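You operate a simulated robot arm through the tools that you are given. There is no shell and no other tool. Be economical: measure what you need, move in short steps, check, and stop when the job is done.

You run a simulated robot arm. Do the job below in one go: nothing can be reset, and whatever is moved stays where it is left.

JOB
Fetch the hub pulley from the top of the repack table and set it on the red tape roll there.
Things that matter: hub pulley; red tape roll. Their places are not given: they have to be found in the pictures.

It is judged by the outcome, as a careful person would: the job done as asked, and still so three seconds after it is handed in. It fails if anything else is knocked over, pushed out of place, dropped, spilled or broken.

ROBOT AND FRAMES
A 6-joint arm with a two-finger parallel gripper, fixed in place. Base frame: the origin is at the foot of the arm, x ahead of it, y to its left, z up; the work surface is at about z = 0. Lengths are in m, angles in rad, forces in N, time in s.
With the tool pointing down near the work surface it reaches from about 0.18 to 0.46 m from the base axis. Its first joint turns from -1.222 to 1.222 rad. Payload 1.9 kg.
The tool frame sits at the grasp point between the pads (the TCP): z along the fingers, y along the line on which they close. The tips reach 0.023 m beyond it. The gripper opens to 0.094 m. The fingers are 0.038 m wide and 0.01 m thick; the gripper's body (0.054 by 0.096 m) begins 0.039 m behind the TCP.
Orientation is that of the tool frame in the base frame, as a unit quaternion [x, y, z, w]. With the fingers straight down and closing along the base's y, the tool's x points along the base's -x, its y along +y and its z along -z.

CONTROLS
- The arm moves only by the tool send_rows. Its arguments are lists of equal length, an entry for each row: "delta_pos": the shift along the tool's x, y, z in units of 30 mm (1.0 is 30 mm), a list of three; "delta_rot": the turn, a rotation vector about the tool's x, y, z in units of 4 degrees (1.0 is 4 degrees), a list of three; "hand": the gripper command, from -1 (shut) to 1 (fully open), values between in proportion. In form: {"delta_pos": [[x, y, z], ...], "delta_rot": [[wx, wy, wz], ...], "hand": [hand, ...]}. A call has 1 to 8 rows; each row shifts and turns the commanded pose from where the row before left it, along the tool's axes as they then stand. A call with a number of a shift or a turn outside -1 to 1 is refused whole. Rows are played at 5 a second. More than 0.05 m and 0.15 rad between two rows, or a gripper value outside its range, and nothing of the call is played. Where a pose cannot be reached the arm comes as near as it can. A force on the tool above 40 N (or 10 N above the force at the start of the call, whichever is more), or a blocked arm, ends the call early, and 0.2 s more pass. The fingers move at their own pace (about 0.108 m/s each) and stop on an object; they squeeze with about 44 N. The grip force told is the motor's: it shows also when the fingers shut on nothing. Time passes only in rows, and 0.2 s behind the last, so rows that do not move let the fingers close. The reply holds the time, the measured pose of the TCP, the force on the tool along the base axes, the opening and the grip force, in the units named above and with some noise.
- Cameras (640 x 400 px; columns grow to the right, rows downward): "scene" is fixed at [0.0751, 0.3283, 0.4172]; the picture's right is [-0.53, -0.85, 0.00], its down [-0.62, 0.39, -0.68] and it looks along [0.58, -0.36, -0.73] (base axes); focal length 250 px, centre (320, 200). "wrist" rides on the gripper at [-0.039, 0, -0.044] in the tool frame; the picture's right is [0.00, -1.00, 0.00], its down [0.97, 0.00, -0.24] and it looks along [0.24, 0.00, 0.97] (tool axes); focal length 218 px, centre (320, 200).
- camera(camera): a new picture of that camera. The clock stands still meanwhile.
- probe_pixels(camera, pixels): for up to 12 pixels [column, row] of the newest picture of that camera ("zoom" is the newest enlarged one), the place [x, y, z] in the base frame of the surface seen there, good to about 0.002 m, but the place of the scene camera against the robot may be out by one fixed shift of up to 0.018 m in any direction. The clock stands still meanwhile.
- enlarge(camera, box): a new picture of the part [left, top, right, bottom] of that camera's present view, enlarged. The clock stands still meanwhile.
- close_job(): hands the job in; it is judged then, once.

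Work in short steps. Measure before you move; look again where a grasp or a placing could have gone wrong, and mend it. You have 60 turns and 22 pictures in all, those below and enlarged ones among them. Open the gripper and draw the arm clear of the work before you hand the job in, unless the task says otherwise; then end with one line.

The tools are called after "Request:" by a JSON object that holds its "name" and its "arguments". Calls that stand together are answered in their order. send_rows: Moves the arm, as the interface text tells. Its arguments: {"type":"object","properties":{"delta_pos":{"type":"array"},"delta_rot":{"type":"array"},"hand":{"type":"array"}},"required":["delta_pos","delta_rot","hand"]} The other tools are called the same way: camera (camera) takes a picture; probe_pixels (camera, pixels) gives the place of the surface under pixels of a picture; enlarge (camera, box) takes an enlarged picture of a part of a camera's view; close_job () hands the job in.

At the start:

```text
time: 0.0
position: [0.2019, 0.2362, 0.2345]
orientation: [0.0, 1.0, -0.001, 0.0]
contact_force: [-0.4, 0.0, 1.0]
opening: 0.094
grasp_force: 0.0
```

scene: 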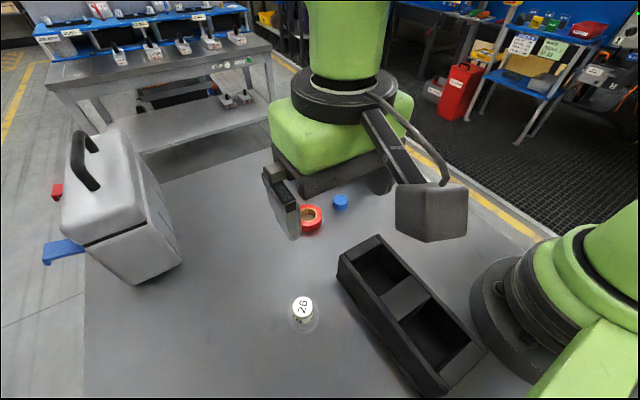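
wrist: 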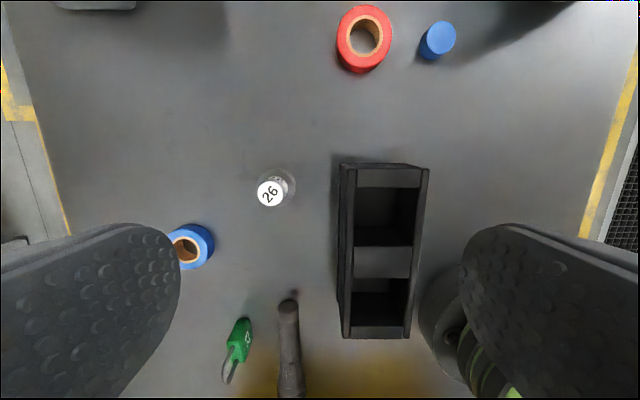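

The wrist picture shows a red roll at (364,38), a blue cylinder at (437,40), and a clear item with a label at (272,188). No pulley is obvious yet, so I'll enlarge both views.

Request:
{"name": "enlarge", "arguments": {"camera": "wrist", "box": [240, 0, 480, 150]}}

Request:
{"name": "enlarge", "arguments": {"camera": "wrist", "box": [150, 150, 470, 400]}}

Request:
{"name": "enlarge", "arguments": {"camera": "scene", "box": [220, 160, 420, 340]}}

```text
2.67 times, centred on (360, 75) of wrist
```

zoom: 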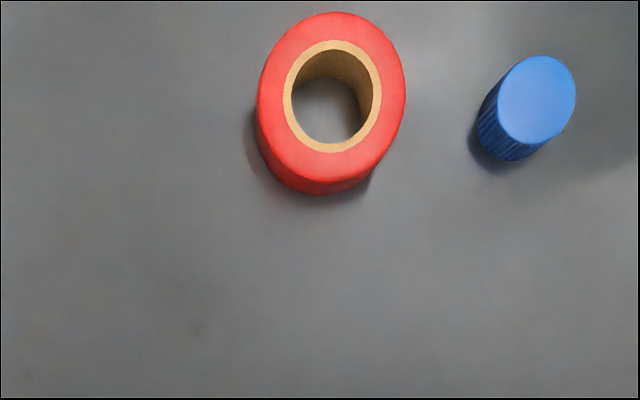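

```text
1.60 times, centred on (310, 275) of wrist
```

zoom: 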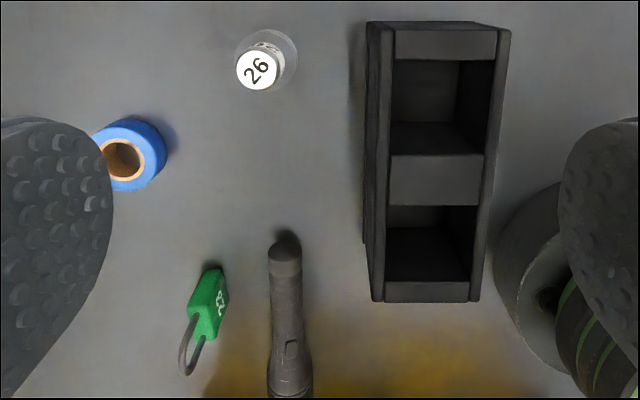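

```text
2.22 times, centred on (320, 250) of scene
```

zoom: 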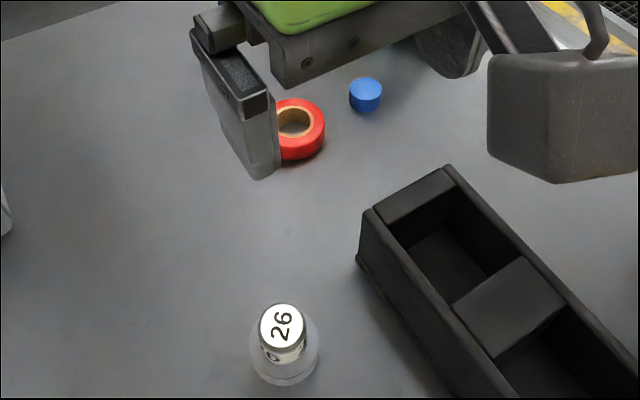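

No clear pulley yet. The candidates are the ridged blue cylinder and the clear "26" item, so I'll measure them and the roll.

Request:
{"name": "probe_pixels", "arguments": {"camera": "wrist", "pixels": [[270, 191], [282, 178], [289, 180], [280, 205], [441, 36], [425, 55], [364, 10], [346, 38], [364, 38], [385, 38], [364, 62], [530, 10]]}}

Request:
{"name": "enlarge", "arguments": {"camera": "wrist", "box": [240, 160, 304, 216]}}

```text
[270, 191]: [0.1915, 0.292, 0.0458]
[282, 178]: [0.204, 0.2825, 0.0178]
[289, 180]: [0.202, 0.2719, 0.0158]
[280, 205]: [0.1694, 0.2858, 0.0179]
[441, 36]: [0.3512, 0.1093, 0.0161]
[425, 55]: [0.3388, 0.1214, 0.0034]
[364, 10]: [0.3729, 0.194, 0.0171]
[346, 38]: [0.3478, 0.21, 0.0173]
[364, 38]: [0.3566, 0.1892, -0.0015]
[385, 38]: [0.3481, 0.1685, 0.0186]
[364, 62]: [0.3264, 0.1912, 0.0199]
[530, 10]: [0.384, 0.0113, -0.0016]
```

```text
7.14 times, centred on (272, 188) of wrist
```

zoom: 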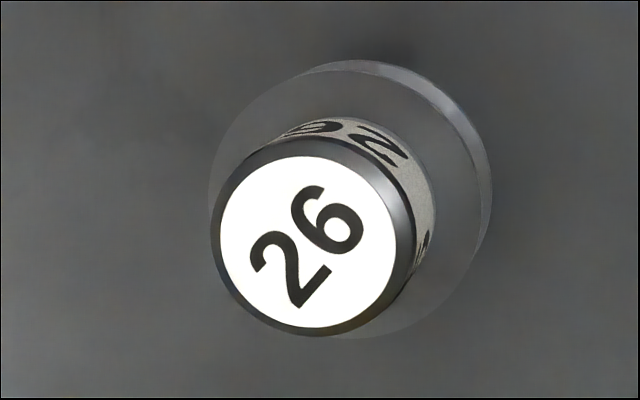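

The "26" item is a metal disc with a hub: flange about 45 mm across with its top at z≈0.018, hub about 28 mm across with its top at 0.046, axis near (0.191, 0.290). I take it to be the hub pulley. I'll move above it with the gripper partly open, then look again.

Request:
{"name": "send_rows", "arguments": {"delta_pos": [[0.122, 0.6, 0.9], [0.122, 0.6, 0.9], [0.122, 0.6, 0.9], [0, 0, 0]], "delta_rot": [[0, 0, 0], [0, 0, 0], [0, 0, 0], [0, 0, 0]], "hand": [0.3, 0.3, 0.3, 0.3]}}

Request:
{"name": "camera", "arguments": {"camera": "wrist"}}

Request:
{"name": "camera", "arguments": {"camera": "scene"}}

```text
time: 1.0
position: [0.1907, 0.2894, 0.1525]
orientation: [0.001, 1.0, 0.001, 0.0]
contact_force: [-0.7, 0.9, -0.1]
opening: 0.0613
grasp_force: 0.2
```

```text
15 pictures are left
```

wrist: 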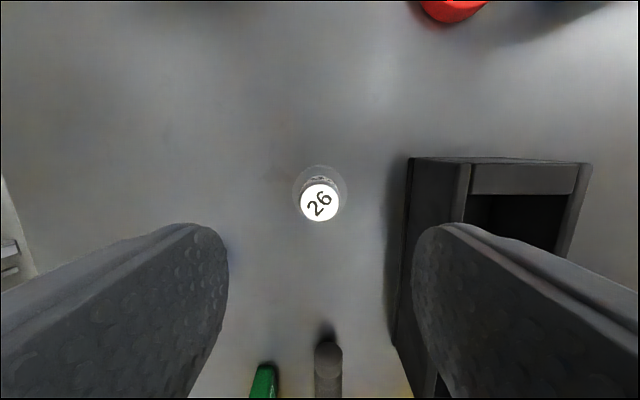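

```text
14 pictures are left
```

scene: 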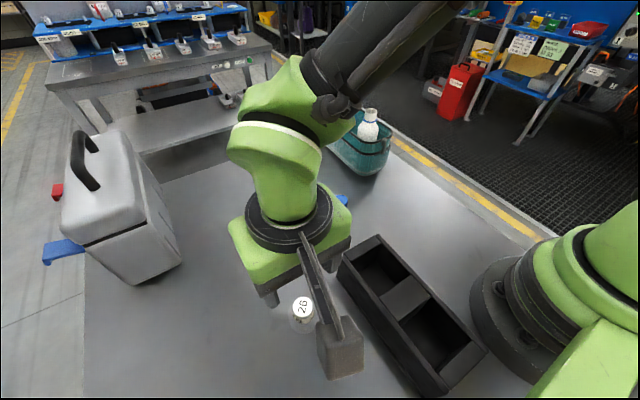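

The pulley sits centred at about (320,198) below the gripper, with the tray edge at about (410,165). I'll measure the pulley's heights and the tray, and enlarge the pulley.

Request:
{"name": "enlarge", "arguments": {"camera": "wrist", "box": [280, 155, 360, 235]}}

Request:
{"name": "probe_pixels", "arguments": {"camera": "wrist", "pixels": [[320, 203], [303, 203], [337, 203], [320, 220], [320, 186], [320, 172], [298, 185], [343, 185], [320, 168], [409, 160], [409, 200], [465, 170]]}}

```text
5.00 times, centred on (320, 195) of wrist
```

zoom: 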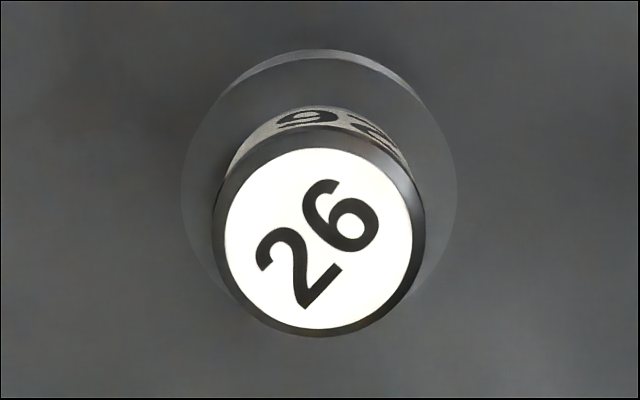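

```text
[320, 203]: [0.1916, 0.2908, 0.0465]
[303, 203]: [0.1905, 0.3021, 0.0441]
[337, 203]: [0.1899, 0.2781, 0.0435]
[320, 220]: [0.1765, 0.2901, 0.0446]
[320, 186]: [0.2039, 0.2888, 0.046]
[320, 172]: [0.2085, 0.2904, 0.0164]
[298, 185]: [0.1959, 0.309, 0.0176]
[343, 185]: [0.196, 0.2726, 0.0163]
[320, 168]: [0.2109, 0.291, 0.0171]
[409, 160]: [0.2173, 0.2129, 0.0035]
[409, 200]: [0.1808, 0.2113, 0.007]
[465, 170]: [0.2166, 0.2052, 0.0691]
```

The hub is centred at (0.190, 0.290), in line with the TCP, and the tray edge at y≈0.21 is clear. I'll descend to TCP z≈0.0455, which keeps the tips just above the flange, and check before closing.

Request:
{"name": "send_rows", "arguments": {"delta_pos": [[0, 0, 0.9], [0, 0, 0.9], [0, 0, 0.9], [0, 0, 0.6], [0, 0, 0.267], [0, 0, 0]], "delta_rot": [[0, 0, 0], [0, 0, 0], [0, 0, 0], [0, 0, 0], [0, 0, 0], [0, 0, 0]], "hand": [0.3, 0.3, 0.3, 0.3, 0.3, 0.3]}}

```text
time: 2.4
position: [0.1918, 0.2901, 0.0459]
orientation: [0.001, 1.0, 0.001, -0.001]
contact_force: [0.0, -0.2, 0.2]
opening: 0.0613
grasp_force: 0.0
```

The TCP is at z 0.0459 with no contact. I'll close the fingers.

Request:
{"name": "send_rows", "arguments": {"delta_pos": [[0, 0, 0], [0, 0, 0], [0, 0, 0]], "delta_rot": [[0, 0, 0], [0, 0, 0], [0, 0, 0]], "hand": [-1, -1, -1]}}

```text
time: 3.2
position: [0.1897, 0.291, 0.0463]
orientation: [0.0, 1.0, 0.0, 0.0]
contact_force: [0.6, -0.7, 1.5]
opening: 0.0295
grasp_force: 43.8
```

The fingers stopped at 29.5 mm, which is the hub diameter. I'll lift 0.1 m and look.

Request:
{"name": "send_rows", "arguments": {"delta_pos": [[0, 0, -0.5], [0, 0, -0.9], [0, 0, -0.9], [0, 0, -0.9], [0, 0, -0.3], [0, 0, 0]], "delta_rot": [[0, 0, 0], [0, 0, 0], [0, 0, 0], [0, 0, 0], [0, 0, 0], [0, 0, 0]], "hand": [-1, -1, -1, -1, -1, -1]}}

Request:
{"name": "camera", "arguments": {"camera": "wrist"}}

```text
time: 4.6
position: [0.1906, 0.2908, 0.1546]
orientation: [-0.001, 1.0, 0.001, 0.0]
contact_force: [0.2, 0.4, -1.1]
opening: 0.0294
grasp_force: 44.1
```

```text
12 pictures are left
```

wrist: 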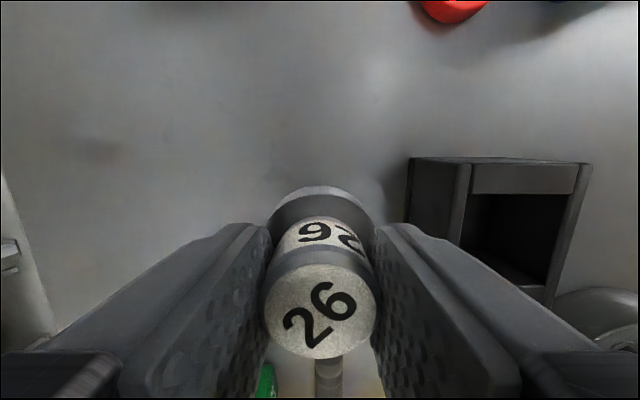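

The pulley is held upright. I'll move toward the roll, stopping short of it at about (0.30, 0.19), to measure the roll from closer.

Request:
{"name": "send_rows", "arguments": {"delta_pos": [[-0.5, -0.5, 0], [-0.8, -0.75, 0], [-0.8, -0.75, 0], [-0.8, -0.75, 0], [-0.7, -0.6, 0], [0, 0, 0]], "delta_rot": [[0, 0, 0], [0, 0, 0], [0, 0, 0], [0, 0, 0], [0, 0, 0], [0, 0, 0]], "hand": [-1, -1, -1, -1, -1, -1]}}

Request:
{"name": "camera", "arguments": {"camera": "wrist"}}

```text
time: 6.0
position: [0.2992, 0.1888, 0.1501]
orientation: [0.001, 1.0, 0.0, -0.001]
contact_force: [-0.2, -0.6, 0.1]
opening: 0.0293
grasp_force: 44.3
```

```text
11 pictures are left
```

wrist: 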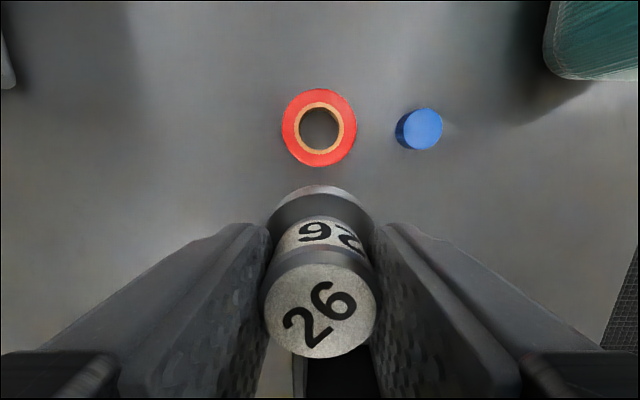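

The roll is at (319,127) and the pulley's hub top at (320,310). I'll measure the roll's edges and the held pulley's edges.

Request:
{"name": "probe_pixels", "arguments": {"camera": "wrist", "pixels": [[285, 127], [353, 127], [319, 93], [319, 160], [298, 127], [341, 127], [319, 106], [319, 150], [319, 309], [320, 352], [268, 312], [320, 189]]}}

Request:
{"name": "enlarge", "arguments": {"camera": "wrist", "box": [270, 80, 370, 180]}}

```text
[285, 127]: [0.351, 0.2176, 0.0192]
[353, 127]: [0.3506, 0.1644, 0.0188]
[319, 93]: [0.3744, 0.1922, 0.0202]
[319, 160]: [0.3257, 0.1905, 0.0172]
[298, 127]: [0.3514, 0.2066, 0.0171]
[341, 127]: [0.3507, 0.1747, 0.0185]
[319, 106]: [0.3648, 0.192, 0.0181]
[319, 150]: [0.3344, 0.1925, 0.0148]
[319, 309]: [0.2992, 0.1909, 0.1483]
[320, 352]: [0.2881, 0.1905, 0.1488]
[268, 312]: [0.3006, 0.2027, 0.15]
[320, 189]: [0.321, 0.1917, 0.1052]
```

```text
4.00 times, centred on (320, 130) of wrist
```

zoom: 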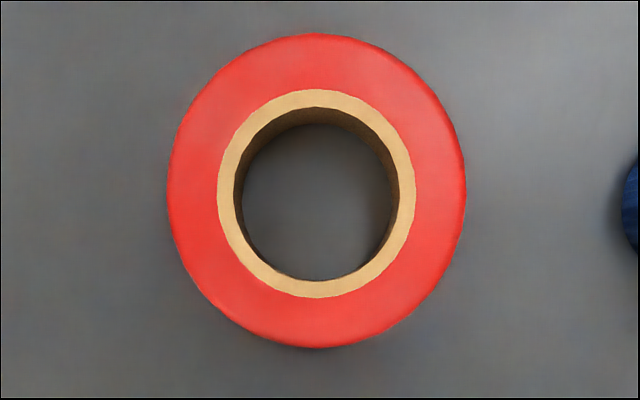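

Roll centre is about (0.3505, 0.191) with its top at z≈0.0185. The pulley axis is at about (0.299, 0.190) and its underside at about 0.1025. I'll move 51.5 mm ahead and down 60 mm.

Request:
{"name": "send_rows", "arguments": {"delta_pos": [[-0.85, 0.033, 0], [-0.867, 0, 0], [0, 0, 0.7], [0, 0, 0.7], [0, 0, 0.6], [0, 0, 0]], "delta_rot": [[0, 0, 0], [0, 0, 0], [0, 0, 0], [0, 0, 0], [0, 0, 0], [0, 0, 0]], "hand": [-1, -1, -1, -1, -1, -1]}}

Request:
{"name": "camera", "arguments": {"camera": "wrist"}}

Request:
{"name": "camera", "arguments": {"camera": "scene"}}

```text
time: 7.4
position: [0.3498, 0.1914, 0.0911]
orientation: [0.001, 1.0, 0.0, 0.0]
contact_force: [0.1, 0.2, -0.8]
opening: 0.0293
grasp_force: 44.1
```

```text
9 pictures are left
```

wrist: 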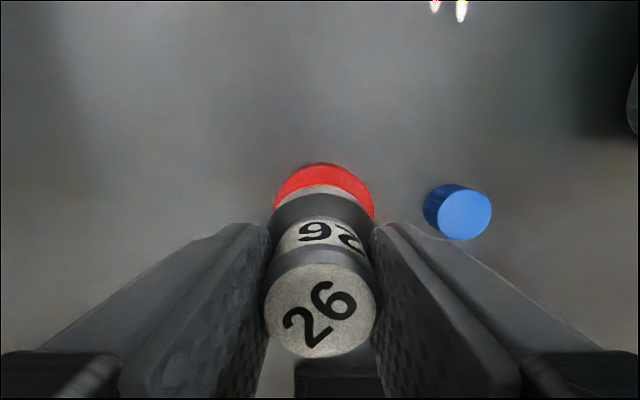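

```text
8 pictures are left
```

scene: 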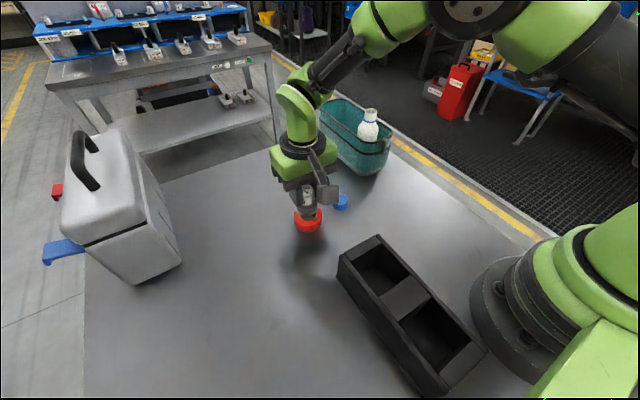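

In the wrist view the roll looks about 3 px right of the flange. I'll enlarge that area and probe it to check alignment before lowering.

Request:
{"name": "enlarge", "arguments": {"camera": "wrist", "box": [260, 150, 388, 230]}}

Request:
{"name": "probe_pixels", "arguments": {"camera": "wrist", "pixels": [[277, 196], [371, 200], [322, 165], [290, 175], [355, 175], [320, 188], [272, 220], [370, 225]]}}

```text
5.00 times, centred on (324, 190) of wrist
```

zoom: 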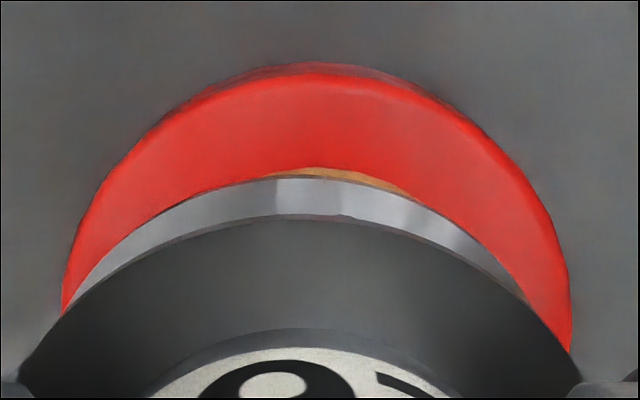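

```text
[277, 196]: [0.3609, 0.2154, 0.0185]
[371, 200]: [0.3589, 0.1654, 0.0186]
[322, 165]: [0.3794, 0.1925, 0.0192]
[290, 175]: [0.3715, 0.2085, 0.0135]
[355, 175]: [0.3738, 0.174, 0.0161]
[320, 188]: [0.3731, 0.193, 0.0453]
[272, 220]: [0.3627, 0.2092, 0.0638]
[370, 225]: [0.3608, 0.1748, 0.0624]
```

The roll is about 1.8 mm toward −y of the pulley axis, and x agrees. I'll correct y and lower about 22 mm to near contact.

Request:
{"name": "send_rows", "arguments": {"delta_pos": [[0, -0.06, 0], [0, 0, 0.4], [0, 0, 0.3], [0, 0, 0.05], [0, 0, 0]], "delta_rot": [[0, 0, 0], [0, 0, 0], [0, 0, 0], [0, 0, 0], [0, 0, 0]], "hand": [-1, -1, -1, -1, -1]}}

```text
time: 8.6
position: [0.35, 0.1894, 0.0682]
orientation: [0.0, 1.0, 0.0, 0.0]
contact_force: [0.0, -1.2, -1.0]
opening: 0.0293
grasp_force: 44.1
```

There is no contact yet, and I expect it near z≈0.0645. I'll lower 2.4 mm.

Request:
{"name": "send_rows", "arguments": {"delta_pos": [[0, 0, 0.04], [0, 0, 0.04], [0, 0, 0]], "delta_rot": [[0, 0, 0], [0, 0, 0], [0, 0, 0]], "hand": [-1, -1, -1]}}

```text
time: 9.4
position: [0.3499, 0.1898, 0.067]
orientation: [0.001, 1.0, 0.0, 0.001]
contact_force: [-0.2, 0.1, -0.5]
opening: 0.0297
grasp_force: 43.3
```

Still free, so I'll lower 1.2 mm more.

Request:
{"name": "send_rows", "arguments": {"delta_pos": [[0, 0, 0.04], [0, 0, 0]], "delta_rot": [[0, 0, 0], [0, 0, 0]], "hand": [-1, -1]}}

Request:
{"name": "enlarge", "arguments": {"camera": "wrist", "box": [240, 150, 400, 250]}}

```text
time: 10.0
position: [0.3504, 0.189, 0.0659]
orientation: [0.001, 1.0, 0.002, 0.0]
contact_force: [-6.6, -4.6, 24.4]
opening: 0.0296
grasp_force: 44.3
```

```text
4.00 times, centred on (320, 200) of wrist
```

zoom: 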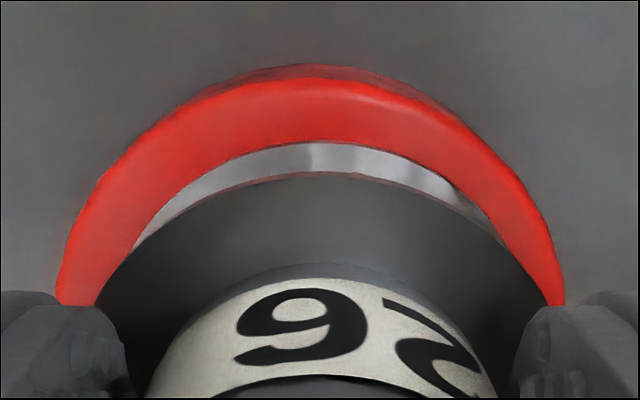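

Contact is at 24 N upward and the flange sits on the roll with centring within about 1.5 mm. I'll ease up slightly, open a little, then check.

Request:
{"name": "send_rows", "arguments": {"delta_pos": [[0, 0, -0.025], [0, 0, 0], [0, 0, 0], [0, 0, 0], [0, 0, 0]], "delta_rot": [[0, 0, 0], [0, 0, 0], [0, 0, 0], [0, 0, 0], [0, 0, 0]], "hand": [-1, -1, 0.1, 0.1, 0.1]}}

```text
time: 11.2
position: [0.3492, 0.1876, 0.0657]
orientation: [0.0, 1.0, 0.0, -0.001]
contact_force: [-0.1, -0.4, 0.8]
opening: 0.0518
grasp_force: 0.0
```

The gripper has released with forces near zero. I'll lift straight up about 0.1 m and look.

Request:
{"name": "send_rows", "arguments": {"delta_pos": [[0, 0, -0.3], [0, 0, -0.6], [0, 0, -0.9], [0, 0, -0.9], [0, 0, -0.7], [0, 0, 0]], "delta_rot": [[0, 0, 0], [0, 0, 0], [0, 0, 0], [0, 0, 0], [0, 0, 0], [0, 0, 0]], "hand": [0.1, 0.1, 0.1, 0.1, 0.1, 0.1]}}

Request:
{"name": "camera", "arguments": {"camera": "wrist"}}

```text
time: 12.6
position: [0.3506, 0.1875, 0.1664]
orientation: [0.0, 1.0, 0.001, 0.0]
contact_force: [0.2, 1.3, 0.7]
opening: 0.0518
grasp_force: 0.0
```

```text
5 pictures are left
```

wrist: 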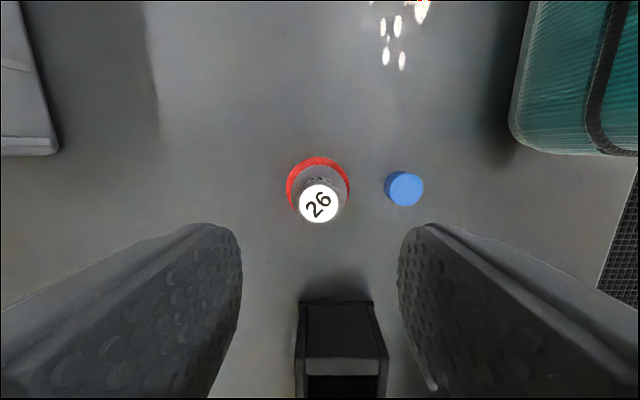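

The pulley sits upright on the roll at (319,195). I'll draw the arm back and up with the gripper open, then check with the scene camera.

Request:
{"name": "send_rows", "arguments": {"delta_pos": [[0, 0, -0.9], [0.7, 0, -0.7], [0.9, 0, 0], [0.9, 0, 0], [0.9, 0, 0], [0, 0, 0]], "delta_rot": [[0, 0, 0], [0, 0, 0], [0, 0, 0], [0, 0, 0], [0, 0, 0], [0, 0, 0]], "hand": [0.5, 0.5, 1, 1, 1, 1]}}

Request:
{"name": "camera", "arguments": {"camera": "scene"}}

Request:
{"name": "enlarge", "arguments": {"camera": "wrist", "box": [240, 0, 480, 150]}}

```text
time: 14.0
position: [0.248, 0.1878, 0.2161]
orientation: [0.001, 1.0, 0.0, -0.001]
contact_force: [-0.6, -0.5, -0.3]
opening: 0.0942
grasp_force: 0.1
```

```text
4 pictures are left
```

scene: 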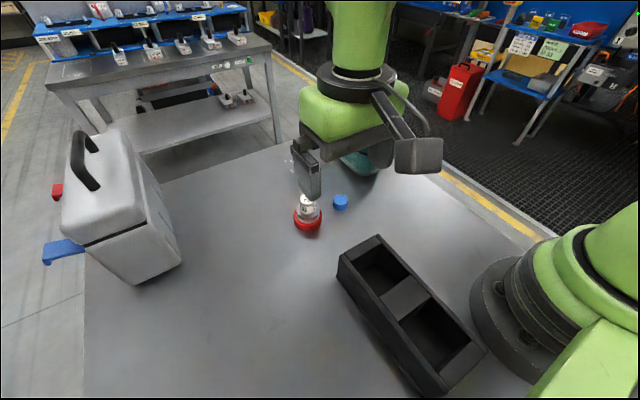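

```text
2.67 times, centred on (360, 75) of wrist
```

zoom: 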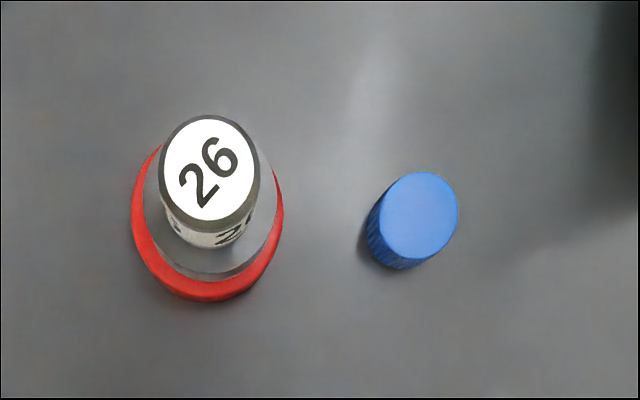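

The pulley stands upright and centred on the red roll, nothing else has moved, and the arm is clear. I'll hand the job in.

Request:
{"name": "close_job", "arguments": {}}

```text
The job is handed in.
```

The hub pulley is standing upright on the red tape roll, and nothing else was moved; I took the metal flanged part marked "26" to be the pulley, as nothing else in view looked like one.
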